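You operate a simulated robot arm through the tools that you are given. There is no shell and no other tool.

You are at the controls of a simulated two-armed robot. One attempt, no reset.

JOB
Scrub the dirty patch off the grey bin lid with soap.
Fine: lift the lint pot on to the chest; soap the scrub block on the dish and put it back. Set down upright: lint pot, scrub block. What is to be rubbed or washed off counts as gone when no trace of it is left.
Where things are to end (x, y in the base frame): lint pot within 60 mm of [870, -20].
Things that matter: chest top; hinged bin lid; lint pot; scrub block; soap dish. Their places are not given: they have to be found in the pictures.

Only the result counts: the job must be done as asked and must still hold three seconds after the hand-in. Knocking over, shifting, dropping, spilling or breaking anything else fails it. A push-on lid holds only when it is set on centred and level and pressed home; a screw cap is set on level and turned clockwise until tight.

ROBOT AND FRAMES
Two 7-joint arms with fingered hands on one trunk that stands fixed in place. Base frame: the origin is at the foot of the trunk, x ahead of it, y to its left, z up. Lengths are in mm, angles in rad, forces in N, time in s.
The left shoulder is at [60, 177, 975], the right one opposite. With the tool pointing down near the work surface each hand reaches from about 100 to 860 mm from the base axis, measured 20 degrees to its own side. Payload 4 kg a hand.
The TCP of each hand is the grasp point between the finger pads, 37 mm short of the fingertips. In the tool frame z runs along the fingers and y along their closing line. The gripper opens to 124 mm; its body begins 43 mm behind the TCP. The gripper is a hand of 3 fingers: y runs from the thumb to the fingers, the wrist lies at [-15, -108, -202] in the tool frame, and closing takes about 1.5 s.
Orientation is told as [roll, pitch, yaw] about the base's x, y, z axes, in that order, counted from this pose: with the fingers straight down and the wrist toward the robot, the tool's x, y and z point along [0, 1, 0], [1, 0, 0] and [0, 0, -1] of the base frame.

CONTROLS
- The arms move only by the tool arm_command. It takes "left_increments", "right_increments" or both (then of equal length, played together; a hand with none holds still); each is a list of rows, each a list of 2 entries, a list of its own where there are three numbers: the shift along the tool's x, y, z in mm, then the turn, a rotation vector about the tool's x, y, z in rad. In form: [[[dx, dy, dz], [rx, ry, rz]], ...]. A call has 1 to 20 rows; each row shifts and turns the commanded pose from where the row before left it, along the tool's axes as they then stand. "left_hand" and "right_hand" are, for a hand that has rows, the opening, from 0 (shut) to 1 (fully open), set as the call begins (left out, the last holds). A row lasts 0.2 s, in which the tool goes at most 50 mm and 0.15 rad; a call with a longer step from one row to the next is refused whole, and so is a gripper value outside its range. A pose out of reach is approached as far as the arm can. The call stops where the force on the tool passes 40 N (or 10 N more than at its start, if that is more) or the arm is blocked; 0.2 s more then pass. The fingers move at their own pace (about 72 mm/s each) and stop on an object; they squeeze with about 31 N. The grip force told is the motor's: it shows also when the fingers shut on nothing. Time passes only in rows, and 0.2 s behind the last, so rows that do not move let the fingers close. It gives the time, the measured TCP pose, the force on the tool (base axes), the opening and the grip force at its end, in the units of the frame above (readings bear some noise), with the torque about the TCP (base axes, N m) and any sound that the robot's microphone picked up.
- Cameras (640 x 400 px; columns grow to the right, rows downward): "scene" is now at [42.6, -13.6, 1624]; the picture's right is [-0.45, -0.89, 0.00], its down [-0.67, 0.33, -0.66] and it looks along [0.59, -0.30, -0.75] (base axes); focal length 331 px, centre (320, 200). "left" rides on the left gripper at [-64, -76, -137] in its tool frame; the picture's right is [-0.84, -0.26, 0.48], its down [0.48, -0.76, 0.43] and it looks along [0.26, 0.60, 0.76] (tool axes); focal length 256 px, centre (320, 200). "right" rides on the right gripper at [64, -76, -137] in its tool frame; the picture's right is [-0.84, 0.26, -0.48], its down [-0.48, -0.76, 0.43] and it looks along [-0.26, 0.60, 0.76] (tool axes); focal length 256 px, centre (320, 200).
- camera(camera): a new picture of that camera. The clock stands still meanwhile.
- lift_body(by): slides the trunk up (or, below 0, down) by that many mm; the arms and the scene camera ride with it, the base frame stays. It gives what a move gives, with no picture.
- curl_fingers(index, middle, thumb_bend, thumb_turn, hand): sets how far each is bent, from 0 (flat) to 1 (curled in); at 0.3 the hand is open as for a grip, at 0.7 the pads meet at the TCP. One left out holds its place. A second passes; each finger stops where it meets its share of the squeeze, and holds until it gets a number again. A gripper value or a shape takes the hand back. It gives what a move gives, with no picture; readings hold the bend of each and the force on the fingers (four entries, about 0 where the hand has none), thumb and palm. thumb_turn goes from beside the hand (0) to across from the fingers (1), as for a grip.
- preshape(shape, hand): the hand has 3 fingers and takes this shape, open, in about a second: jaw (thumb against the fingers, like two jaws); tri (thumb and two fingers); tip (a fingertip pinch); poke (one finger out to press); point (the index stretched); flat (the hand flat); cup (the hand cupped); fist (a fist). The gripper value then closes the fingers along that shape, each until it touches; the sizes above hold for jaw. It gives what a move gives, with no picture.
- pan_tilt(pan, tilt): turns the head with the scene camera to pan (to the left, within 1.501 rad either way) and tilt (down, from -0.506 to 1.204), counted from straight ahead of the robot. It gives what a move gives.
- locate(camera, pixels): there is no depth. For up to 12 entries [column, row, z] of the newest picture of that camera ("zoom" is the newest enlarged one), the place [x, y] in the base frame at which the ray of that pixel passes the height z, good to about 3 mm, but the place of the scene camera against the robot may be out by one fixed shift of up to 25 mm in any direction. The clock stands still meanwhile.
- enlarge(camera, box): a new picture of the part [left, top, right, bottom] of that camera's present view, enlarged. The clock stands still meanwhile.
- sign_off(): hands the job in; it is judged then, once.

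Open the grippers and draw the arms clear of the work before you hand the job in, unless the task says otherwise.

The tools are called after "Call:" as a command line: name --argument value ..., lists and objects as JSON in quotes. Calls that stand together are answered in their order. arm_command: Moves the arms, as the interface text tells. Its arguments: {"type":"object","properties":{"left_increments":{"type":"array"},"left_hand":{"type":"number"},"right_increments":{"type":"array"},"right_hand":{"type":"number"}},"required":[]} The other tools are called the same way: lift_body (by) moves the trunk up or down; preshape (shape, hand) gives the hand a shape; curl_fingers (index, middle, thumb_bend, thumb_turn, hand) moves the fingers one by one; pan_tilt (pan, tilt) turns the head that bears the scene camera; camera (camera) takes a picture; locate (camera, pixels) gives the place at which the rays of pixels pass given heights; enlarge (camera, box) takes an enlarged picture of a part of a camera's view; sign_off () hands the job in.

At the start:

```text
time_s: 0.0
left_eef_pos: [514.4, -83.0, 1215.5]
left_tool_rot: [0.001, -0.001, -0.001]
left_contact_force: [0.2, -0.3, -0.7]
left_torque: [0.01, -0.01, 0.0]
left_width: 123.3
left_finger_force: 0.0
left_shape: jaw
left_bend: [0.3, 0.3, 0.3, 0.98]
left_finger forces: [0.0, 0.0, 0.0, 0.1, 0.0, 0.0]
right_eef_pos: [369.5, -492.3, 1205.6]
right_tool_rot: [0.0, 0.001, 0.0]
right_contact_force: [-0.8, -0.8, 0.6]
right_torque: [-0.01, -0.01, -0.02]
right_width: 123.9
right_finger_force: 0.1
right_shape: jaw
right_bend: [0.3, 0.3, 0.3, 0.98]
right_finger forces: [0.0, 0.0, 0.0, 0.1, 0.0, 0.0]
trunk travel left (down, up): [-500.0, 90.0]
head pan, tilt (commanded): [-0.464, 0.846]
```

scene: 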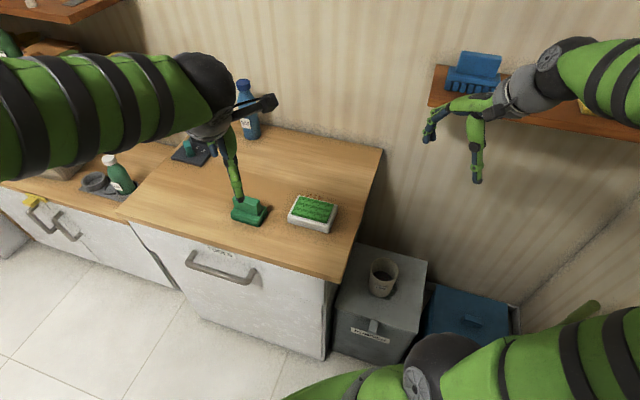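
right: 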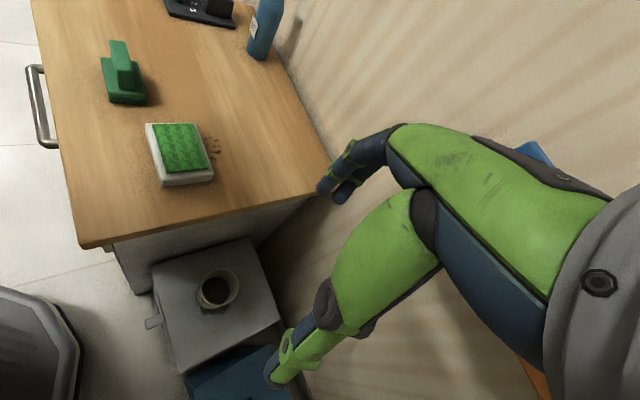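
left: 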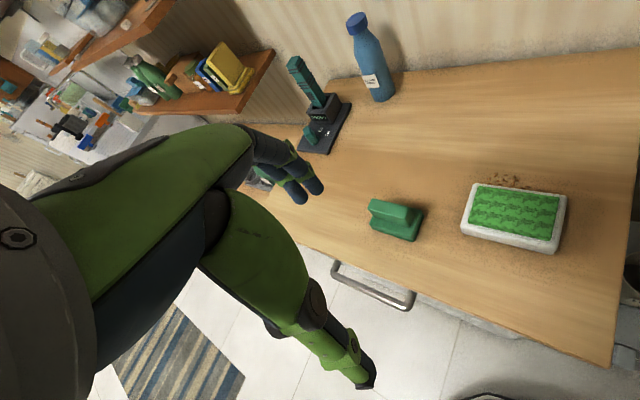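

The scene shows a wooden chest top with a green block (about 248,210) and a white dish with green filling (313,212), and a grey bin lid with a pot on it (383,278). I take enlarged looks to identify each.

Call:
enlarge --camera "scene" --box '[310, 230, 470, 370]'

Call:
enlarge --camera "scene" --box '[210, 170, 370, 270]'

Call:
enlarge --camera "right" --box '[80, 20, 340, 380]'

```text
2.86 times, centred on (390, 300) of scene
```

zoom: 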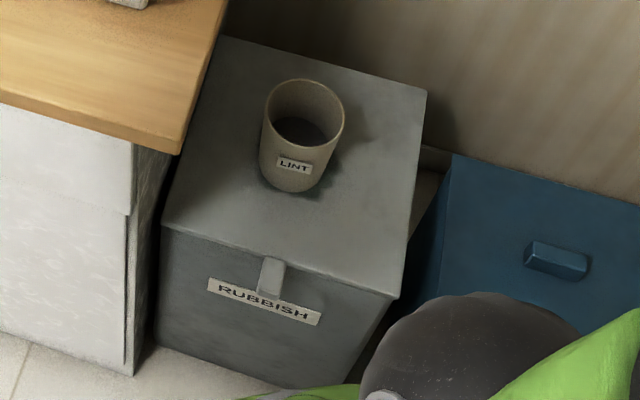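

```text
4.00 times, centred on (290, 220) of scene
```

zoom: 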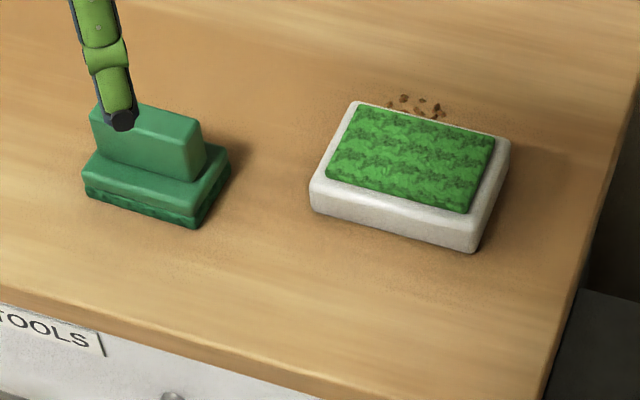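

```text
1.11 times, centred on (210, 200) of right
```

zoom: 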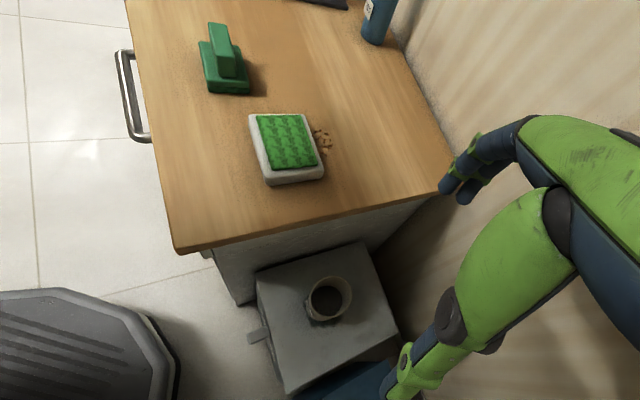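

The bin marked RUBBISH is the grey one, with the lint pot on it. I find heights by crossing rays from both wrist cameras for the same points (chest corner, dish centre, block).

Call:
locate --camera "right" --pixels '[[181, 148, 600], [181, 148, 800], [158, 186, 600], [158, 186, 800], [214, 180, 600], [214, 180, 800], [78, 246, 600], [78, 246, 800]]'

Call:
locate --camera "left" --pixels '[[515, 213, 600], [515, 213, 800], [553, 253, 600], [553, 253, 800], [566, 196, 600], [566, 196, 800], [609, 366, 600], [609, 366, 800]]'

Call:
locate --camera "scene" --pixels '[[313, 208, 600], [313, 208, 800], [341, 281, 600], [341, 281, 800], [383, 149, 600], [383, 149, 800], [383, 285, 400], [383, 285, 600]]'

```text
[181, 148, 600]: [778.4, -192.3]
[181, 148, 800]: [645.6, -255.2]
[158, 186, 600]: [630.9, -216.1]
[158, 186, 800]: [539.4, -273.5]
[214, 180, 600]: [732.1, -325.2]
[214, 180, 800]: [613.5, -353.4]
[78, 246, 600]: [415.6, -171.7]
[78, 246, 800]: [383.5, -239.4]
```

```text
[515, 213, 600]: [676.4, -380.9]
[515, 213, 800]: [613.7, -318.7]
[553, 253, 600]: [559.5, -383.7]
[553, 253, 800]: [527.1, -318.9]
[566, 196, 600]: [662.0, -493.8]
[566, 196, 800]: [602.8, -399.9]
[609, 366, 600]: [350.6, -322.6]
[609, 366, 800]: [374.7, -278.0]
```

```text
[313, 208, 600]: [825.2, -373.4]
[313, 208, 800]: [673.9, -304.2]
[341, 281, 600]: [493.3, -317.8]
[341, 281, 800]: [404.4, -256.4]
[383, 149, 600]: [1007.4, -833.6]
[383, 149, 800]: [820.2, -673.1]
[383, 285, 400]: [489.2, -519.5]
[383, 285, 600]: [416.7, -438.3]
```

The dish top crosses at about z=890. Now I do the same for the bin lid corners and the pot rim seen in both the scene and right pictures.

Call:
locate --camera "right" --pixels '[[153, 263, 400], [153, 263, 600], [248, 237, 400], [248, 237, 600], [280, 317, 400], [280, 317, 600], [180, 376, 400], [180, 376, 600], [221, 287, 400], [221, 287, 600]]'

Call:
locate --camera "scene" --pixels '[[335, 309, 400], [335, 309, 600], [357, 242, 400], [357, 242, 600], [427, 262, 400], [427, 262, 600], [417, 334, 400], [417, 334, 600], [384, 270, 400], [384, 270, 600]]'

```text
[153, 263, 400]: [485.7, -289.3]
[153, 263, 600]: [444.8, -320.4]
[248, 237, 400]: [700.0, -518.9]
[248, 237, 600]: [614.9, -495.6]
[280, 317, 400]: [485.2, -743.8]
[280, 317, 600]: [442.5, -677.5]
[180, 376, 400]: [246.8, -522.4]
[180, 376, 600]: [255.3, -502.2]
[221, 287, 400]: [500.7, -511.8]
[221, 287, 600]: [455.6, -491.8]
```

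```text
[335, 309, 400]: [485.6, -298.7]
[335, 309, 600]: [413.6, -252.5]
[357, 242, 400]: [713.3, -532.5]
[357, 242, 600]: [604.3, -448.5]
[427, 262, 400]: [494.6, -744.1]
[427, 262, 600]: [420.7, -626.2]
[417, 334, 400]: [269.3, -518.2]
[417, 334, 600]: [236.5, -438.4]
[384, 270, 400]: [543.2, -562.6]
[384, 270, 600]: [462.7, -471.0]
```

Lid height is still ambiguous against the chest edge, so I enlarge the chest's front-right corner in both wrist views to fix the chest-top height precisely.

Call:
enlarge --camera "right" --box '[50, 200, 210, 300]'

Call:
locate --camera "zoom" --pixels '[[320, 200, 865]]'

Call:
enlarge --camera "left" --box '[480, 300, 640, 400]'

Call:
locate --camera "zoom" --pixels '[[320, 200, 865]]'

```text
4.00 times, centred on (130, 250) of right
```

zoom: 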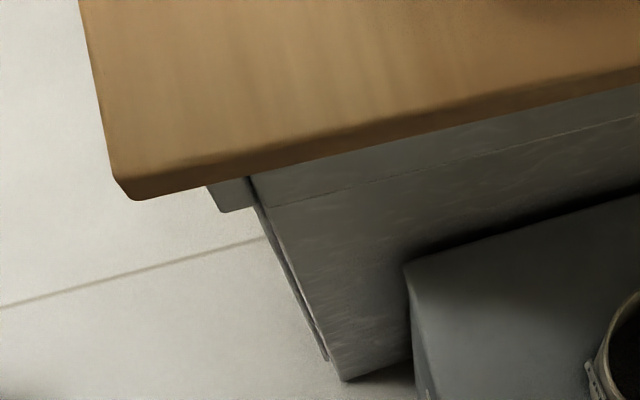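

```text
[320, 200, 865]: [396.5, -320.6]
```

```text
4.00 times, centred on (560, 350) of left
```

zoom: 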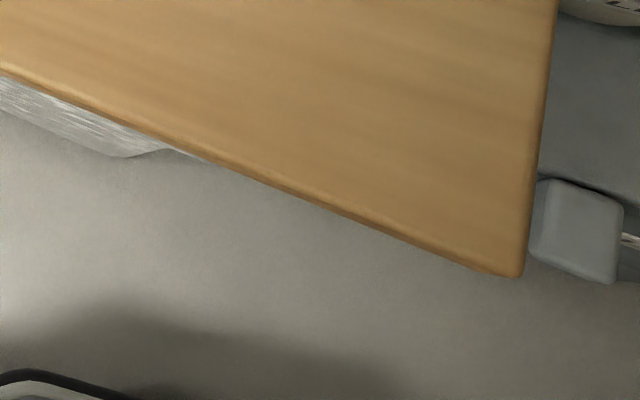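

```text
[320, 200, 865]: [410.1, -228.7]
```

The chest top looks to be about z=860. The lid tab is visible in both wrist views (left about (624,357), right about (152,323)), so I cross those rays for the lid height.

Call:
enlarge --camera "right" --box '[130, 230, 290, 380]'

Call:
locate --camera "left" --pixels '[[615, 347, 400], [615, 347, 600], [634, 370, 400], [634, 370, 600], [624, 357, 400], [624, 357, 600]]'

Call:
locate --camera "right" --pixels '[[152, 323, 400], [152, 323, 600], [77, 245, 860], [34, 0, 860], [328, 191, 860]]'

```text
2.67 times, centred on (210, 305) of right
```

zoom: 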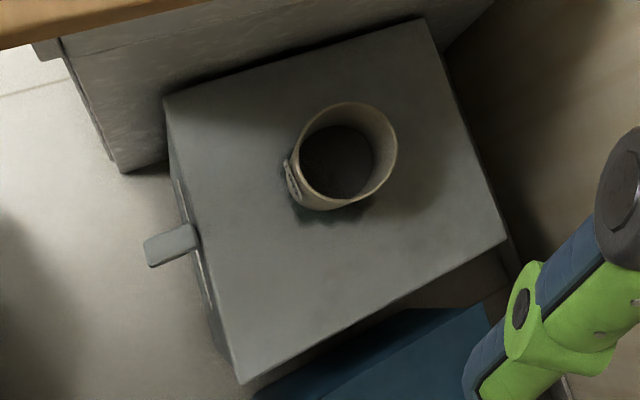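

```text
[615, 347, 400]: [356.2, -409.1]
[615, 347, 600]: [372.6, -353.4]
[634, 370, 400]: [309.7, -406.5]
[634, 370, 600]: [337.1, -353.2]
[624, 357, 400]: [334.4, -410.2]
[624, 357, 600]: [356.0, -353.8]
```

```text
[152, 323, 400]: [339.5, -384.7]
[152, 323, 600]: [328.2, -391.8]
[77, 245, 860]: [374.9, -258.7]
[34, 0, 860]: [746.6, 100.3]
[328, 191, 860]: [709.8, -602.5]
```

The tab crosses at about z≈475, so the lid is near z≈480, with a dark stain showing around the pot foot. Before parking the left arm I look at the left side of the room.

Call:
pan_tilt --pan 0.45 --tilt 0.7

Call:
camera --camera "scene"

```text
time_s: 1.2
left_eef_pos: [513.9, -82.4, 1214.3]
left_tool_rot: [0.001, 0.001, 0.001]
left_contact_force: [0.5, 0.1, -0.1]
left_torque: [0.01, -0.02, -0.03]
left_width: 123.9
left_finger_force: 0.2
left_shape: jaw
left_bend: [0.3, 0.3, 0.3, 0.98]
left_finger forces: [0.0, 0.0, 0.1, 0.0, 0.0, 0.0]
right_eef_pos: [370.8, -493.1, 1206.8]
right_tool_rot: [0.001, 0.0, -0.001]
right_contact_force: [0.2, 0.4, -0.1]
right_torque: [0.01, 0.0, 0.04]
right_width: 123.6
right_finger_force: 0.0
right_shape: jaw
right_bend: [0.3, 0.3, 0.3, 0.98]
right_finger forces: [0.0, 0.0, 0.0, 0.0, 0.0, 0.0]
trunk travel left (down, up): [-500.0, 90.0]
head pan, tilt (commanded): [0.45, 0.7]
```

```text
taken
```

scene: 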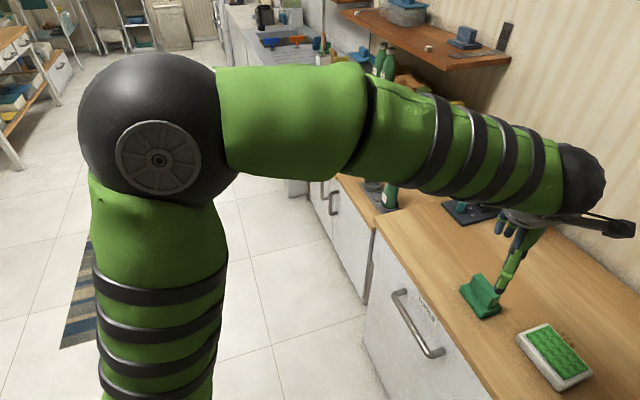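

The space to the left front is open floor, so I draw the left arm back and left, clear of the chest.

Call:
arm_command --left_increments '[[[40, -18, 0], [0, 0, 0]], [[40, -18, 0], [0, 0, 0]], [[40, -18, 0], [0, 0, 0]], [[40, -18, 0], [0, 0, 0]], [[40, -18, 0], [0, 0, 0]], [[40, -18, 0], [0, 0, 0]], [[40, -18, 0], [0, 0, 0]], [[40, -18, 0], [0, 0, 0]], [[40, -18, 0], [0, 0, 0]], [[40, -18, 0], [0, 0, 0]], [[0, 0, 0], [0, 0, 0]]]'

Call:
pan_tilt --pan -0.3 --tilt 0.85

Call:
camera --camera "scene"

```text
time_s: 3.6
left_eef_pos: [333.3, 318.3, 1216.5]
left_tool_rot: [0.0, 0.001, -0.001]
left_contact_force: [0.2, 0.4, 0.0]
left_torque: [-0.01, -0.01, 0.01]
left_width: 123.7
left_finger_force: 0.0
left_shape: jaw
left_bend: [0.3, 0.3, 0.3, 0.98]
left_finger forces: [0.0, 0.1, 0.0, 0.0, 0.1, 0.0]
right_eef_pos: [369.6, -492.4, 1205.2]
right_tool_rot: [0.0, 0.001, -0.002]
right_contact_force: [0.2, 0.4, 0.3]
right_torque: [-0.02, 0.03, 0.0]
right_width: 123.9
right_finger_force: 0.0
right_shape: jaw
right_bend: [0.3, 0.3, 0.3, 0.98]
right_finger forces: [0.0, 0.0, 0.0, 0.0, 0.0, 0.1]
trunk travel left (down, up): [-500.0, 90.0]
head pan, tilt (commanded): [0.45, 0.7]
```

```text
time_s: 4.7
left_eef_pos: [333.2, 318.9, 1215.7]
left_tool_rot: [0.0, 0.001, 0.0]
left_contact_force: [0.0, 0.0, 0.3]
left_torque: [0.0, 0.0, 0.0]
left_width: 124.0
left_finger_force: 0.0
left_shape: jaw
left_bend: [0.3, 0.3, 0.3, 0.98]
left_finger forces: [0.1, 0.1, 0.0, 0.0, 0.0, 0.0]
right_eef_pos: [369.6, -492.0, 1205.0]
right_tool_rot: [-0.001, 0.001, 0.001]
right_contact_force: [-0.2, 0.2, -0.1]
right_torque: [-0.04, -0.02, 0.0]
right_width: 124.0
right_finger_force: 0.0
right_shape: jaw
right_bend: [0.3, 0.3, 0.3, 0.98]
right_finger forces: [0.0, 0.1, 0.0, 0.0, 0.0, 0.1]
trunk travel left (down, up): [-500.0, 90.0]
head pan, tilt (commanded): [-0.3, 0.85]
```

```text
taken
```

scene: 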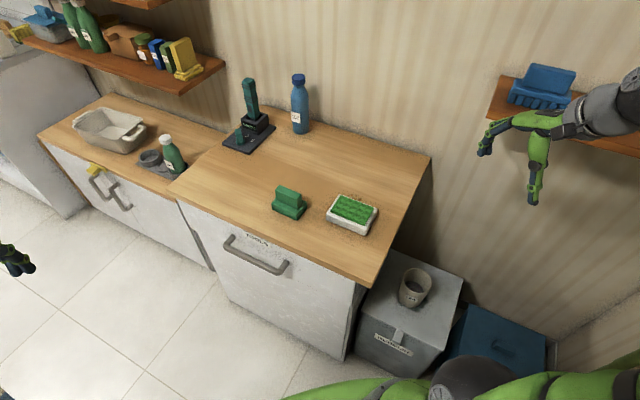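

The left arm is clear. Now I locate chest features at z≈860 in this picture to see where the pot's goal lies against the dock (250,135), bottle (300,130) and the block (288,208).

Call:
locate --camera "scene" --pixels '[[178, 199, 860], [249, 140, 860], [222, 145, 860], [240, 154, 860], [275, 124, 860], [300, 131, 860], [290, 216, 860], [352, 222, 860], [369, 285, 860], [430, 156, 860], [230, 160, 860], [205, 185, 860]]'

Call:
enlarge --camera "scene" --box '[170, 70, 390, 250]'

```text
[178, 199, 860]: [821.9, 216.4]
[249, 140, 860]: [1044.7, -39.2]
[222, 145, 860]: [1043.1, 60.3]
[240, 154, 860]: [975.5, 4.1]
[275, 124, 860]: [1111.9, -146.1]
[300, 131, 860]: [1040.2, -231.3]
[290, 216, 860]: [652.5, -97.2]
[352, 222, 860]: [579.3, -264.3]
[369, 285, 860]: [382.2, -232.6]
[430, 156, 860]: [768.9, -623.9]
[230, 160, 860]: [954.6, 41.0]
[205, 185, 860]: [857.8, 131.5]
```

```text
2.22 times, centred on (280, 160) of scene
```

zoom: 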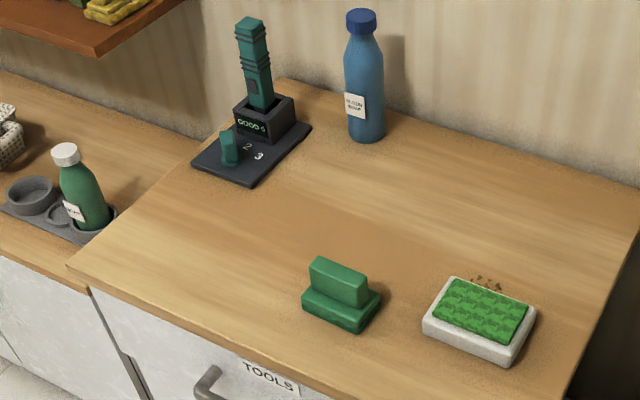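

The goal (870,-20) is open chest top in front of the dock. I lower the right hand toward the bin with yaw about -0.4 so that fingers and camera stay clear of the chest edge, then look at the pot.

Call:
arm_command --right_increments '[[[0, 0, 30], [0, 0, 0.134]], [[0, 0, 35], [0, 0, 0.133]], [[0, 0, 35], [0, 0, 0.133]], [[6, 10.5, 40], [0, 0, 0]], [[6, 10.5, 40], [0, 0, 0]], [[6, 10.5, 40], [0, 0, 0]], [[6, 10.5, 40], [0, 0, 0]], [[6, 10.5, 40], [0, 0, 0]], [[0, 0, 0], [0, 0, 0]]]' --right_hand 1

Call:
camera --camera "right"

Call:
camera --camera "scene"

```text
time_s: 6.7
left_eef_pos: [334.6, 319.5, 1215.4]
left_tool_rot: [-0.001, 0.001, 0.001]
left_contact_force: [0.0, 0.8, 0.0]
left_torque: [-0.04, -0.02, -0.01]
left_width: 123.6
left_finger_force: 0.0
left_shape: jaw
left_bend: [0.3, 0.3, 0.3, 0.98]
left_finger forces: [0.0, 0.0, 0.1, 0.0, 0.0, 0.1]
right_eef_pos: [429.0, -484.9, 903.6]
right_tool_rot: [-0.002, 0.0, -0.402]
right_contact_force: [-0.4, -0.4, -0.5]
right_torque: [0.03, 0.0, 0.01]
right_width: 123.7
right_finger_force: 0.1
right_shape: jaw
right_bend: [0.3, 0.3, 0.3, 0.98]
right_finger forces: [0.0, 0.0, 0.1, 0.1, 0.1, 0.1]
trunk travel left (down, up): [-500.0, 90.0]
head pan, tilt (commanded): [-0.3, 0.85]
```

```text
taken
```

right: 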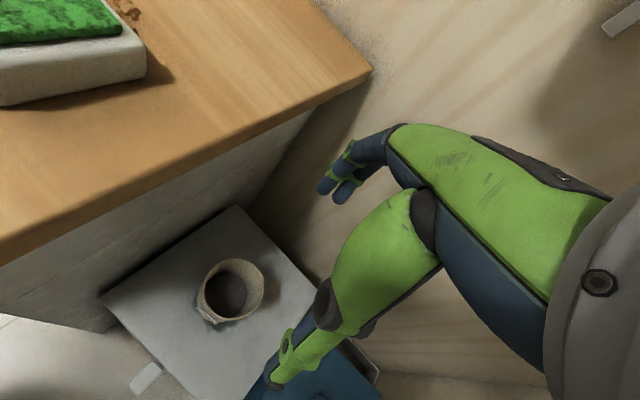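

```text
taken
```

scene: 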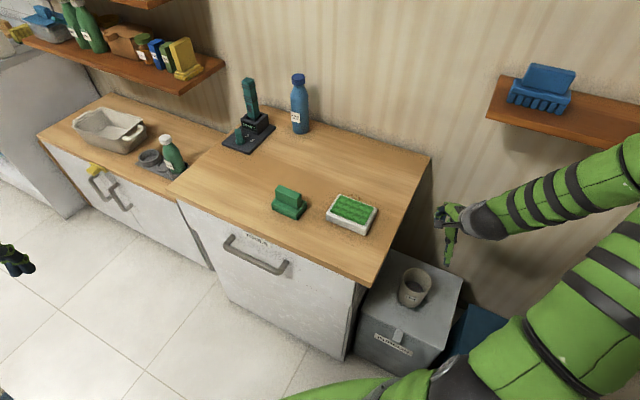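

The pot rim is centred near (231,290), lid corners at (240,206) and (102,300). I enlarge and cross these with the earlier rays.

Call:
enlarge --camera "right" --box '[90, 190, 330, 390]'

Call:
locate --camera "right" --pixels '[[240, 206, 400], [240, 206, 600], [102, 300, 400], [102, 300, 600], [147, 378, 400], [147, 378, 600], [320, 293, 400], [320, 293, 600], [232, 288, 500], [232, 288, 600]]'

```text
2.00 times, centred on (210, 290) of right
```

zoom: 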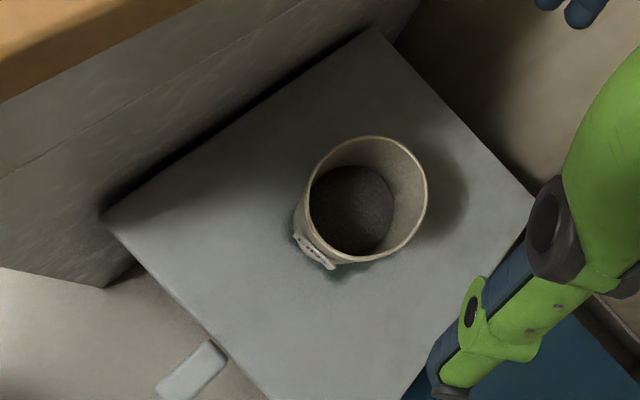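

```text
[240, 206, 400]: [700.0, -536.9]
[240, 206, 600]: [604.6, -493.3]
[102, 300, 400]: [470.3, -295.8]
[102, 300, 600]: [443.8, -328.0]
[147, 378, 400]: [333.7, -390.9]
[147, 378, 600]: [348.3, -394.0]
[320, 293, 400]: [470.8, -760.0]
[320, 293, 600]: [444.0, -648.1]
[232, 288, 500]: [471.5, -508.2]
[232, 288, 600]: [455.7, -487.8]
```

I refine with sub-pixel corners from the enlarged view and the rim points of the pot.

Call:
locate --camera "zoom" --pixels '[[375, 32, 400], [375, 32, 600], [103, 218, 400], [103, 218, 600], [537, 203, 400], [537, 203, 600], [305, 185, 580], [428, 195, 580], [372, 136, 580], [352, 264, 580], [330, 270, 480], [295, 232, 480]]'

```text
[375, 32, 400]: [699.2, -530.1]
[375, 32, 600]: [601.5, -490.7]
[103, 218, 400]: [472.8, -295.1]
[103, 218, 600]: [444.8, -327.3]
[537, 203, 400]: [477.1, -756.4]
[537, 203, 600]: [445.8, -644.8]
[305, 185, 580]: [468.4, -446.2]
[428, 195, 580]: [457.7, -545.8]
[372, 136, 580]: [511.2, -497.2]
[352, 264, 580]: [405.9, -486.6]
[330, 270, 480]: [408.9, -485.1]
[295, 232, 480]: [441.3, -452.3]
```

Depth is poorly conditioned from the vertical move, so I shift the hand sideways for a proper baseline and look again.

Call:
arm_command --right_increments '[[[-20, -35, 10], [0, 0, 0]], [[-20, -35, 10], [0, 0, 0]], [[-20, -35, 10], [0, 0, 0]], [[-20, -35, 10], [0, 0, 0]], [[0, 0, 0], [0, 0, 0]]]'

Call:
enlarge --camera "right" --box '[80, 60, 400, 260]'

Call:
camera --camera "right"

```text
time_s: 7.9
left_eef_pos: [333.7, 318.7, 1214.0]
left_tool_rot: [0.0, 0.001, -0.001]
left_contact_force: [0.0, 0.0, 0.4]
left_torque: [-0.01, -0.02, 0.04]
left_width: 123.6
left_finger_force: 0.1
left_shape: jaw
left_bend: [0.3, 0.3, 0.3, 0.98]
left_finger forces: [0.0, 0.1, 0.1, 0.0, 0.0, 0.0]
right_eef_pos: [282.7, -526.2, 859.0]
right_tool_rot: [0.001, 0.002, -0.398]
right_contact_force: [-0.4, 0.4, 0.6]
right_torque: [0.03, -0.02, -0.03]
right_width: 123.9
right_finger_force: 0.1
right_shape: jaw
right_bend: [0.3, 0.3, 0.3, 0.98]
right_finger forces: [0.0, 0.1, 0.0, 0.0, 0.0, 0.0]
right hand out of reach, approached as far as the arm can: row 3, 4
trunk travel left (down, up): [-500.0, 90.0]
head pan, tilt (commanded): [-0.3, 0.85]
```

```text
2.00 times, centred on (240, 160) of right
```

zoom: 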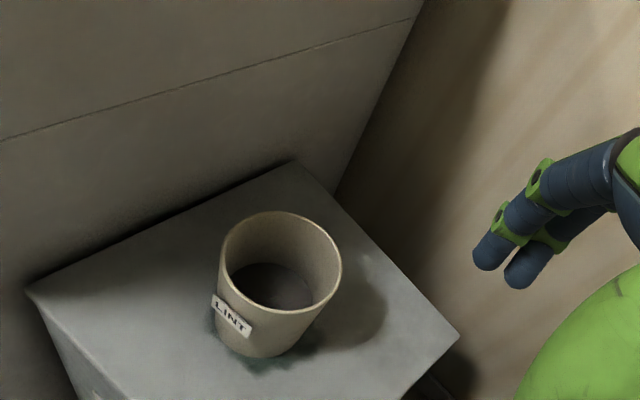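

```text
taken
```

right: 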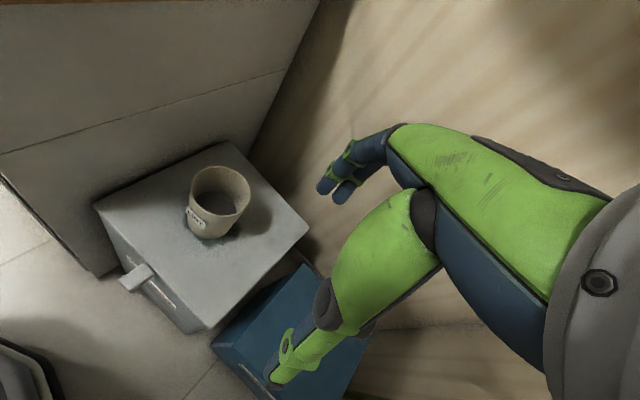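

Now I get the rays of lid corners and pot rim/foot from this second position.

Call:
locate --camera "zoom" --pixels '[[28, 290, 400], [28, 290, 500], [292, 162, 400], [292, 162, 500], [459, 336, 400], [459, 336, 500], [221, 245, 580], [340, 275, 580], [285, 210, 580], [275, 312, 580], [250, 357, 480], [313, 322, 480]]'

Call:
locate --camera "right" --pixels '[[205, 330, 400], [205, 330, 500], [137, 277, 400], [137, 277, 500]]'

```text
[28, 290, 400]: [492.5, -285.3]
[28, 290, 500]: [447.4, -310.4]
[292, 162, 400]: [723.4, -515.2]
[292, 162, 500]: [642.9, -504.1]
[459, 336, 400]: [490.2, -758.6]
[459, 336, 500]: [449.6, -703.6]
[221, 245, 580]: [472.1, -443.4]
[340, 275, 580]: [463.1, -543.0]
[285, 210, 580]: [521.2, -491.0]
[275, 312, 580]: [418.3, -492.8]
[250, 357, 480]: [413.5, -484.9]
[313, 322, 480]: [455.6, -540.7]
```

```text
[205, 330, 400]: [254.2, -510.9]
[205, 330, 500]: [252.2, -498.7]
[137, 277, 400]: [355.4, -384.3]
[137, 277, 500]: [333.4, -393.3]
```

Crossing the rays gives lid top z≈465, pot rim z≈602 with centre about (456,-490), rim diameter ≈97. I move above the pot at z≈760 and check the alignment.

Call:
arm_command --right_increments '[[[20, 29, 0], [0, 0, 0]], [[20, 29, 20], [0, 0, 0]], [[20, 29, 25], [0, 0, 0]], [[20, 29, 27], [0, 0, 0]], [[20, 29, 27], [0, 0, 0]], [[0, 0, 0], [0, 0, 0]]]'

Call:
camera --camera "right"

Call:
camera --camera "scene"

```text
time_s: 9.3
left_eef_pos: [333.3, 318.6, 1215.4]
left_tool_rot: [-0.001, -0.001, -0.001]
left_contact_force: [0.9, 0.5, 0.0]
left_torque: [0.0, -0.02, 0.02]
left_width: 123.6
left_finger_force: 0.1
left_shape: jaw
left_bend: [0.3, 0.3, 0.3, 0.98]
left_finger forces: [0.0, 0.0, 0.0, 0.0, 0.0, 0.1]
right_eef_pos: [452.7, -490.1, 760.3]
right_tool_rot: [0.0, -0.001, -0.401]
right_contact_force: [0.6, 0.9, -0.1]
right_torque: [0.02, 0.0, 0.02]
right_width: 123.7
right_finger_force: 0.0
right_shape: jaw
right_bend: [0.3, 0.3, 0.3, 0.98]
right_finger forces: [0.0, 0.1, 0.0, 0.0, 0.0, 0.0]
trunk travel left (down, up): [-500.0, 90.0]
head pan, tilt (commanded): [-0.3, 0.85]
```

```text
taken
```

right: 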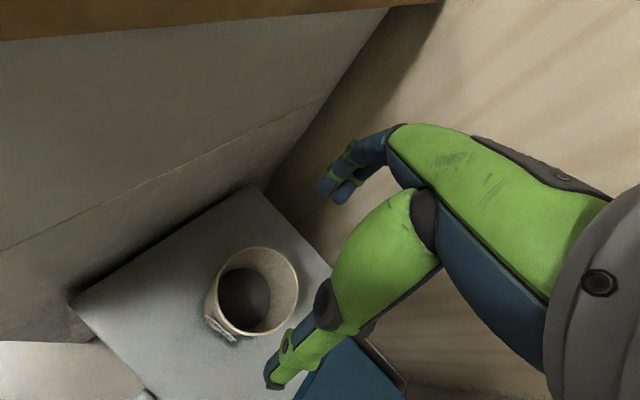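

```text
taken
```

scene: 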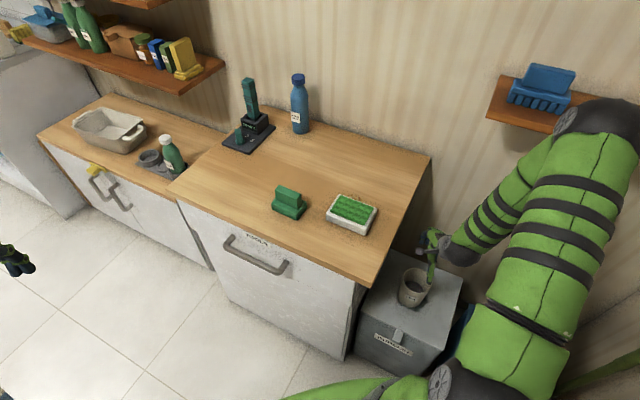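

The hand is over the pot. I check the rim points again from this close view.

Call:
enlarge --camera "right" --box '[180, 220, 340, 360]'

Call:
locate --camera "right" --pixels '[[205, 297, 602], [299, 293, 602], [255, 247, 602], [246, 336, 602], [252, 290, 602]]'

```text
2.86 times, centred on (260, 290) of right
```

zoom: 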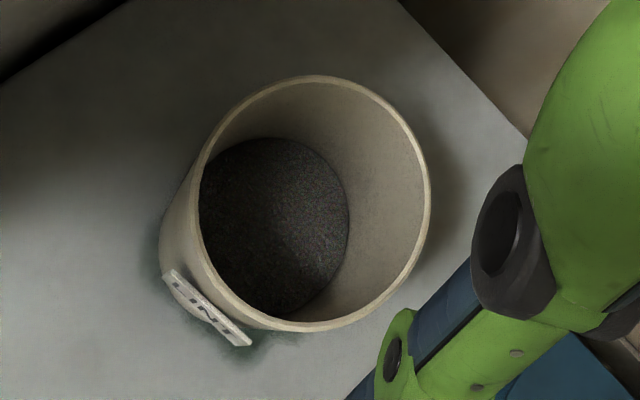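

```text
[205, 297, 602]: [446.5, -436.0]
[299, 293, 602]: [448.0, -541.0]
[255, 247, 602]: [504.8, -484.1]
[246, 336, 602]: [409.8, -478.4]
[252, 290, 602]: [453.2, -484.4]
```

I use the enlarged rim outline for a more exact centre.

Call:
locate --camera "zoom" --pixels '[[197, 200, 602], [431, 195, 602], [318, 75, 602], [300, 332, 602], [228, 117, 602], [405, 290, 602], [395, 103, 602], [225, 285, 602]]'

```text
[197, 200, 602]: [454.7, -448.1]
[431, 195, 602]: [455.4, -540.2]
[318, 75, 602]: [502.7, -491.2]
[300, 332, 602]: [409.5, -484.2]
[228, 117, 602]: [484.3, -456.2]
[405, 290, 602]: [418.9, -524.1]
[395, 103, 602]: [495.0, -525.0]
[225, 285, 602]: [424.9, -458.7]
```

The rim centre is (456,-491.5), diameter ≈94, and the LINT plate faces where the thumb would be, so I turn the hand back to yaw 0 and recheck before descending.

Call:
arm_command --right_increments '[[[0, 1, 0], [0, 0, -0.134]], [[0, 1, 0], [0, 0, -0.133]], [[0, 1.5, 0], [0, 0, -0.134]], [[0, 0, 40], [0, 0, 0]], [[0, 0, 20], [0, 0, 0]], [[0, 0, 0], [0, 0, 0]]]'

Call:
camera --camera "right"

```text
time_s: 10.7
left_eef_pos: [333.7, 319.9, 1215.2]
left_tool_rot: [0.0, 0.0, -0.002]
left_contact_force: [-0.4, -0.3, 1.5]
left_torque: [-0.03, -0.01, 0.02]
left_width: 123.6
left_finger_force: 0.1
left_shape: jaw
left_bend: [0.3, 0.3, 0.3, 0.98]
left_finger forces: [0.0, 0.1, 0.1, 0.0, 0.0, 0.0]
right_eef_pos: [456.2, -491.1, 700.3]
right_tool_rot: [0.001, 0.0, 0.001]
right_contact_force: [0.0, 0.7, -0.2]
right_torque: [0.0, -0.02, 0.03]
right_width: 123.8
right_finger_force: 0.1
right_shape: jaw
right_bend: [0.3, 0.3, 0.3, 0.98]
right_finger forces: [0.0, 0.1, 0.0, 0.0, 0.0, 0.1]
trunk travel left (down, up): [-500.0, 90.0]
head pan, tilt (commanded): [-0.3, 0.85]
```

```text
taken
```

right: 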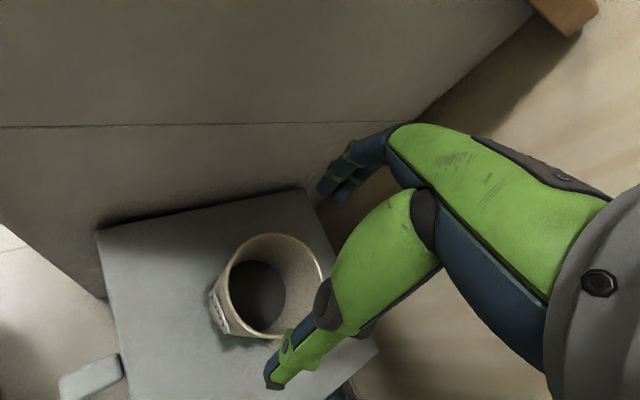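

I check where the fingertips (275,383) and (325,195) stand over the pot, at tip height z≈663.

Call:
locate --camera "right" --pixels '[[272, 384, 663], [322, 192, 663], [340, 200, 663], [330, 195, 663], [272, 384, 680], [330, 195, 680], [216, 280, 602], [323, 280, 602], [270, 233, 602], [270, 338, 602]]'

```text
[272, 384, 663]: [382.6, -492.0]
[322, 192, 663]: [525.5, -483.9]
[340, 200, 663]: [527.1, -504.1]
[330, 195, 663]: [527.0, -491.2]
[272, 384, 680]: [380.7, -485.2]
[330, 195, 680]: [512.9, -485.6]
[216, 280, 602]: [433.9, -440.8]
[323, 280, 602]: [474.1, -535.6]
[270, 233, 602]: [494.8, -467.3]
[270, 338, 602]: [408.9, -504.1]
```

The tips straddle the pot evenly (x≈382 and 520 against the rim 409–503). I descend to z≈577.

Call:
arm_command --right_increments '[[[0, 0, 30], [0, 0, 0]], [[0, 0, 30], [0, 0, 0]], [[0, 0, 25], [0, 0, 0]], [[0, 0, 20], [0, 0, 0]], [[0, 0, 18], [0, 0, 0]], [[0, 0, 0], [0, 0, 0]]]'

Call:
camera --camera "right"

```text
time_s: 12.1
left_eef_pos: [333.8, 318.7, 1215.8]
left_tool_rot: [0.001, -0.001, 0.002]
left_contact_force: [-0.4, -0.4, -0.7]
left_torque: [-0.01, 0.01, 0.02]
left_width: 123.7
left_finger_force: 0.1
left_shape: jaw
left_bend: [0.3, 0.3, 0.3, 0.98]
left_finger forces: [0.0, 0.0, 0.0, 0.0, 0.1, 0.0]
right_eef_pos: [457.1, -491.0, 577.2]
right_tool_rot: [0.001, -0.001, 0.001]
right_contact_force: [-0.7, 0.0, 2.4]
right_torque: [0.01, 0.05, 0.0]
right_width: 124.0
right_finger_force: 0.1
right_shape: jaw
right_bend: [0.3, 0.3, 0.3, 0.98]
right_finger forces: [0.0, 0.0, 0.1, 0.0, 2.0, 0.0]
trunk travel left (down, up): [-500.0, 90.0]
head pan, tilt (commanded): [-0.3, 0.85]
```

```text
taken
```

right: 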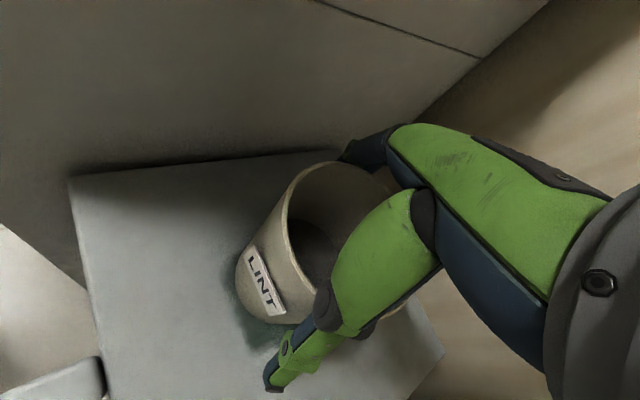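

The thumb just touches (2 N) at the rim; the pot is between the fingers. I close the hand in place.

Call:
arm_command --right_increments '[[[0, 0, 0], [0, 0, 0]], [[0, 0, 0], [0, 0, 0]], [[0, 0, 0], [0, 0, 0]], [[0, 0, 0], [0, 0, 0]], [[0, 0, 0], [0, 0, 0]], [[0, 0, 0], [0, 0, 0]], [[0, 0, 0], [0, 0, 0]], [[0, 0, 0], [0, 0, 0]]]' --right_hand 0

Call:
camera --camera "right"

Call:
enlarge --camera "scene" --box '[330, 200, 490, 360]'

```text
time_s: 13.9
left_eef_pos: [332.0, 319.3, 1215.7]
left_tool_rot: [0.0, -0.001, -0.001]
left_contact_force: [-0.3, 0.1, -0.9]
left_torque: [0.02, 0.03, 0.0]
left_width: 123.5
left_finger_force: 0.1
left_shape: jaw
left_bend: [0.3, 0.3, 0.3, 0.98]
left_finger forces: [0.0, 0.1, 0.0, 0.1, 0.0, 0.0]
right_eef_pos: [455.8, -490.1, 578.7]
right_tool_rot: [-0.002, -0.002, 0.0]
right_contact_force: [0.6, 1.4, 17.1]
right_torque: [0.05, -0.97, 0.11]
right_width: 103.0
right_finger_force: 30.7
right_shape: jaw
right_bend: [0.33, 0.36, 0.09, 0.98]
right_finger forces: [24.7, 15.3, 0.1, 0.0, 44.1, 0.1]
trunk travel left (down, up): [-500.0, 90.0]
head pan, tilt (commanded): [-0.3, 0.85]
```

```text
taken
```

right: 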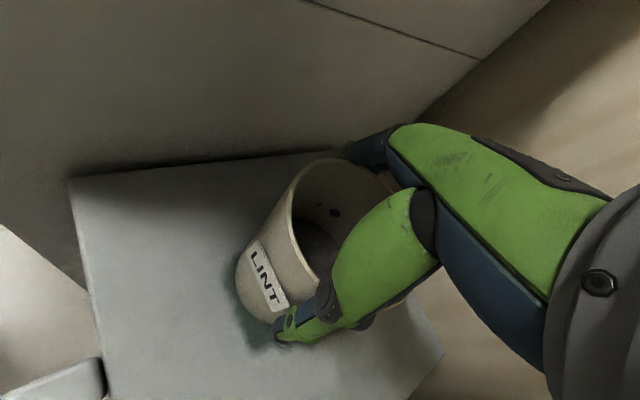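

```text
2.50 times, centred on (410, 280) of scene
```

zoom: 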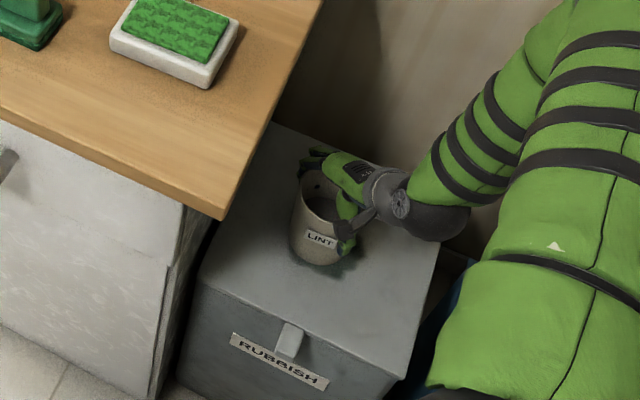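

The grip holds at 31 N (width 103), though the hand feels 17 N upward, so I test with a small slow lift.

Call:
arm_command --right_increments '[[[0, 0, -5], [0, 0, 0]], [[0, 0, -5], [0, 0, 0]], [[0, 0, -10], [0, 0, 0]], [[0, 0, 0], [0, 0, 0]], [[0, 0, 0], [0, 0, 0]]]'

Call:
camera --camera "right"

Call:
enlarge --camera "scene" --box '[350, 220, 470, 320]'

```text
time_s: 15.1
left_eef_pos: [333.0, 318.9, 1215.6]
left_tool_rot: [0.001, 0.002, -0.001]
left_contact_force: [-0.2, -0.3, 0.6]
left_torque: [0.0, 0.03, -0.02]
left_width: 123.8
left_finger_force: 0.1
left_shape: jaw
left_bend: [0.3, 0.3, 0.3, 0.98]
left_finger forces: [0.0, 0.1, 0.1, 0.1, 0.1, 0.1]
right_eef_pos: [456.6, -489.5, 598.2]
right_tool_rot: [0.0, -0.001, -0.001]
right_contact_force: [-0.2, -0.2, -2.6]
right_torque: [-0.02, 0.02, -0.01]
right_width: 103.5
right_finger_force: 31.0
right_shape: jaw
right_bend: [0.33, 0.37, 0.09, 0.98]
right_finger forces: [22.4, 14.3, 0.1, 0.1, 39.0, 0.1]
trunk travel left (down, up): [-500.0, 90.0]
head pan, tilt (commanded): [-0.3, 0.85]
```

```text
taken
```

right: 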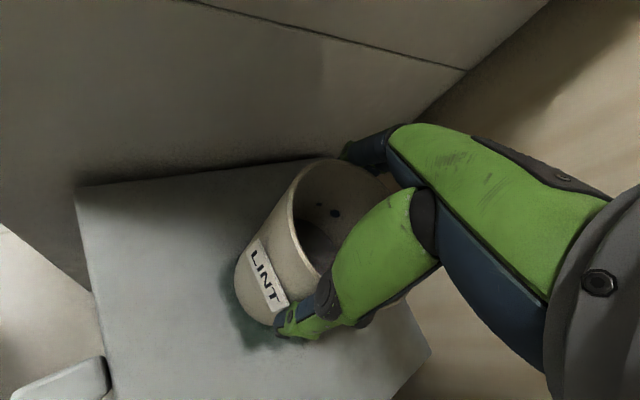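

```text
4.00 times, centred on (410, 270) of scene
```

zoom: 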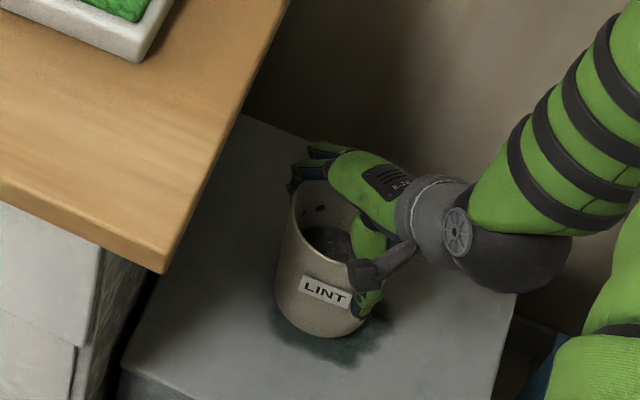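

The pot is off the lid (weight ≈2.6 N) and a dark green stain shows beneath. I raise the trunk 90 mm for reach, which lifts the pot straight up.

Call:
lift_body --by 90

Call:
arm_command --right_increments '[[[0, 0, -25], [0, 0, 0]], [[0, 0, -35], [0, 0, 0]], [[0, 0, -35], [0, 0, 0]], [[0, 0, -35], [0, 0, 0]], [[0, 0, -35], [0, 0, 0]], [[0, 0, -35], [0, 0, 0]], [[0, 0, -35], [0, 0, 0]], [[0, 0, -35], [0, 0, 0]], [[0, 0, -35], [0, 0, 0]], [[0, 0, -35], [0, 0, 0]], [[0, 0, -30], [0, 0, 0]], [[0, 0, -20], [0, 0, 0]], [[0, 0, 0], [0, 0, 0]]]'

Call:
camera --camera "right"

Call:
camera --camera "scene"

```text
time_s: 16.4
left_eef_pos: [334.9, 318.3, 1306.2]
left_tool_rot: [0.001, -0.001, 0.0]
left_contact_force: [0.1, -1.2, -0.3]
left_torque: [0.0, -0.02, -0.04]
left_width: 123.8
left_finger_force: 0.0
left_shape: jaw
left_bend: [0.3, 0.3, 0.3, 0.98]
left_finger forces: [0.0, 0.0, 0.0, 0.0, 0.0, 0.0]
right_eef_pos: [456.6, -490.4, 687.6]
right_tool_rot: [0.0, 0.0, 0.0]
right_contact_force: [0.1, 0.0, -1.6]
right_torque: [0.05, 0.02, -0.01]
right_width: 103.3
right_finger_force: 30.5
right_shape: jaw
right_bend: [0.33, 0.37, 0.09, 0.98]
right_finger forces: [22.4, 14.2, 0.0, 0.1, 38.8, 0.0]
trunk travel left (down, up): [-590.0, 0.0]
head pan, tilt (commanded): [-0.3, 0.85]
```

```text
time_s: 19.2
left_eef_pos: [332.7, 317.0, 1306.2]
left_tool_rot: [-0.001, 0.0, 0.0]
left_contact_force: [-1.3, -0.5, -0.2]
left_torque: [0.0, 0.04, -0.02]
left_width: 123.8
left_finger_force: 0.0
left_shape: jaw
left_bend: [0.3, 0.3, 0.3, 0.98]
left_finger forces: [0.1, 0.1, 0.0, 0.0, 0.0, 0.0]
right_eef_pos: [455.9, -492.6, 1077.8]
right_tool_rot: [0.0, 0.002, 0.0]
right_contact_force: [-0.1, 0.6, -3.5]
right_torque: [0.03, 0.0, 0.01]
right_width: 101.6
right_finger_force: 30.9
right_shape: jaw
right_bend: [0.35, 0.38, 0.11, 0.99]
right_finger forces: [20.9, 12.9, 0.0, 0.0, 32.4, 0.0]
trunk travel left (down, up): [-590.0, 0.0]
head pan, tilt (commanded): [-0.3, 0.85]
```

```text
taken
```

right: 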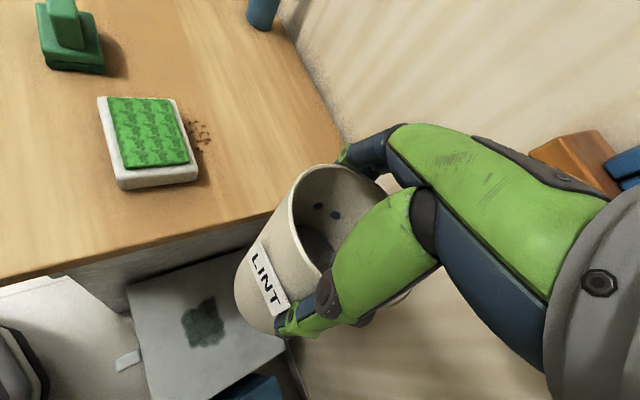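

```text
taken
```

scene: 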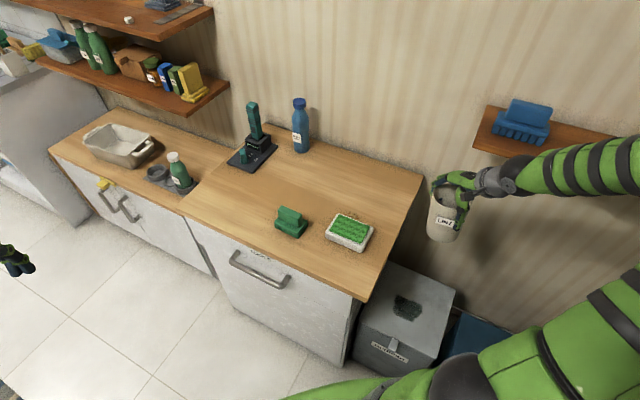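

The stain is now visible on the lid and the pot is firmly held. I carry it across at height over the chest, first half of the way.

Call:
arm_command --right_increments '[[[20, 15, 0], [0, 0, 0]], [[30, 25, 0], [0, 0, 0]], [[30, 25, 0], [0, 0, 0]], [[30, 25, 0], [0, 0, 0]], [[30, 25, 0], [0, 0, 0]], [[30, 25, 0], [0, 0, -0.03]], [[30, 25, 0], [0, 0, -0.03]], [[30, 25, 0], [0, 0, -0.04]], [[20, 15, 0], [0, 0, 0]], [[0, 0, 0], [0, 0, 0]]]'

Call:
camera --camera "scene"

```text
time_s: 21.4
left_eef_pos: [333.3, 318.1, 1305.4]
left_tool_rot: [0.0, 0.0, 0.0]
left_contact_force: [-0.6, -0.4, 0.2]
left_torque: [0.02, 0.0, 0.0]
left_width: 123.6
left_finger_force: 0.1
left_shape: jaw
left_bend: [0.3, 0.3, 0.3, 0.98]
left_finger forces: [0.1, 0.1, 0.0, 0.1, 0.0, 0.0]
right_eef_pos: [657.0, -237.6, 1078.5]
right_tool_rot: [0.0, 0.0, 0.099]
right_contact_force: [-0.4, 0.1, -3.4]
right_torque: [0.02, -0.03, -0.01]
right_width: 101.4
right_finger_force: 31.2
right_shape: jaw
right_bend: [0.35, 0.38, 0.11, 0.98]
right_finger forces: [19.8, 12.6, 0.0, 0.0, 30.6, 0.0]
trunk travel left (down, up): [-590.0, 0.0]
head pan, tilt (commanded): [-0.3, 0.85]
```

```text
taken
```

scene: 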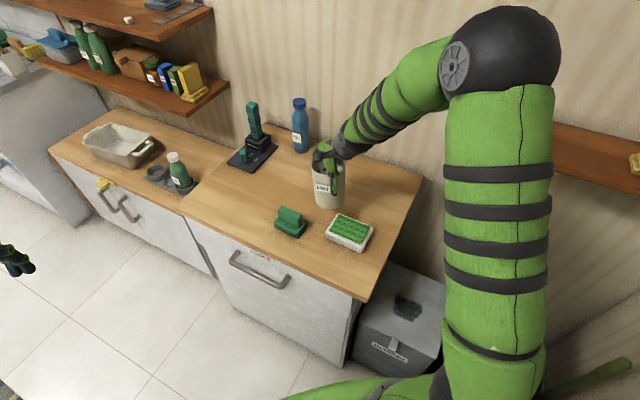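

Clear so far; I carry on to about (840,-30) with a little more yaw.

Call:
arm_command --right_increments '[[[25.4, 30.3, 0], [0, 0, -0.015]], [[25.4, 30.3, 0], [0, 0, -0.015]], [[25.4, 30.3, 0], [0, 0, -0.015]], [[25.4, 30.3, 0], [0, 0, -0.015]], [[25.4, 30.3, 0], [0, 0, -0.015]], [[25.4, 30.3, 0], [0, 0, -0.015]], [[25.4, 30.3, 0], [0, 0, -0.01]], [[0, 0, 0], [0, 0, 0]]]'

Call:
camera --camera "scene"

Call:
camera --camera "right"

```text
time_s: 23.2
left_eef_pos: [332.7, 318.8, 1306.4]
left_tool_rot: [0.002, 0.0, -0.001]
left_contact_force: [-0.3, -0.3, 0.0]
left_torque: [0.01, -0.02, 0.02]
left_width: 123.6
left_finger_force: 0.1
left_shape: jaw
left_bend: [0.3, 0.3, 0.3, 0.98]
left_finger forces: [0.0, 0.1, 0.1, 0.0, 0.0, 0.0]
right_eef_pos: [840.9, -32.0, 1077.0]
right_tool_rot: [0.001, 0.001, 0.2]
right_contact_force: [0.2, 0.3, -3.0]
right_torque: [0.0, 0.01, 0.0]
right_width: 100.7
right_finger_force: 31.2
right_shape: jaw
right_bend: [0.35, 0.38, 0.11, 0.99]
right_finger forces: [19.5, 12.3, 0.0, 0.1, 30.0, 0.0]
trunk travel left (down, up): [-590.0, 0.0]
head pan, tilt (commanded): [-0.3, 0.85]
```

```text
taken
```

scene: 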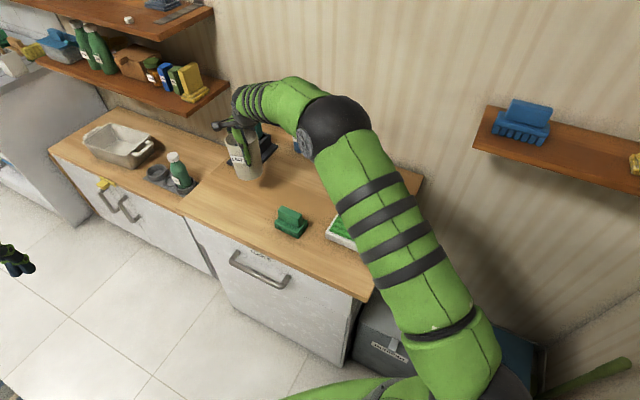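

```text
taken
```

right: 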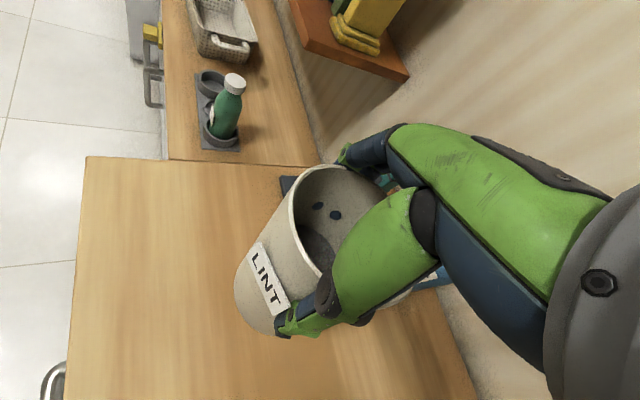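

The pot is over open chest top near its goal at (841,-32). I lower it part of the way.

Call:
arm_command --right_increments '[[[0, 2, 25], [0, 0, 0]], [[0, 2, 25], [0, 0, 0]], [[0, 0, 20], [0, 0, 0]], [[0, 0, 15], [0, 0, 0]], [[0, 0, 0], [0, 0, 0]]]'

Call:
camera --camera "right"

Call:
enlarge --camera "scene" --box '[190, 70, 350, 220]'

```text
time_s: 24.4
left_eef_pos: [333.2, 318.6, 1305.8]
left_tool_rot: [0.0, -0.001, -0.001]
left_contact_force: [0.0, -1.0, 0.4]
left_torque: [-0.03, 0.02, 0.0]
left_width: 123.6
left_finger_force: 0.1
left_shape: jaw
left_bend: [0.3, 0.3, 0.3, 0.98]
left_finger forces: [0.0, 0.1, 0.0, 0.1, 0.1, 0.1]
right_eef_pos: [845.4, -30.4, 990.9]
right_tool_rot: [-0.001, 0.0, 0.202]
right_contact_force: [-0.1, 0.0, -2.8]
right_torque: [0.05, 0.01, -0.02]
right_width: 100.8
right_finger_force: 31.1
right_shape: jaw
right_bend: [0.35, 0.38, 0.11, 0.99]
right_finger forces: [19.4, 12.4, 0.0, 0.0, 29.9, 0.1]
trunk travel left (down, up): [-590.0, 0.0]
head pan, tilt (commanded): [-0.3, 0.85]
```

```text
taken
```

right: 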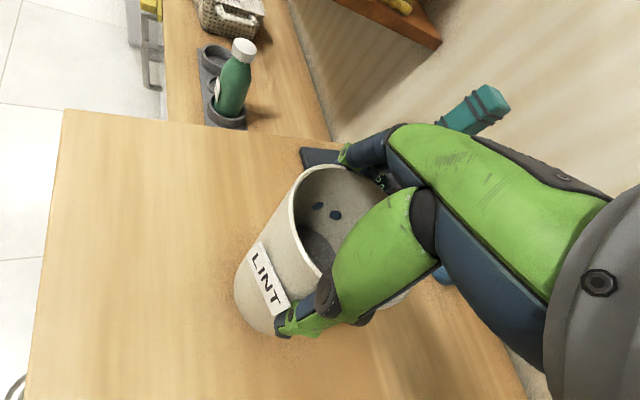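

```text
2.67 times, centred on (270, 145) of scene
```

zoom: 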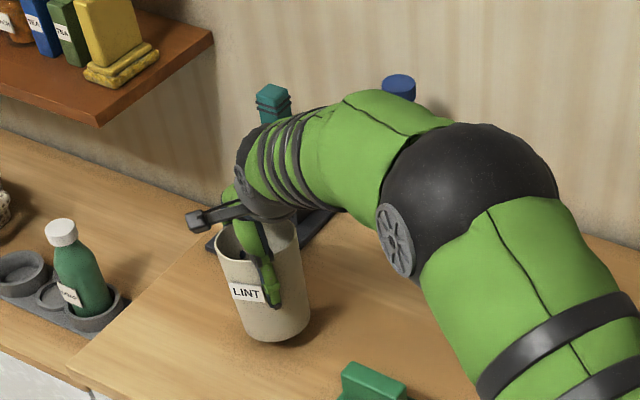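

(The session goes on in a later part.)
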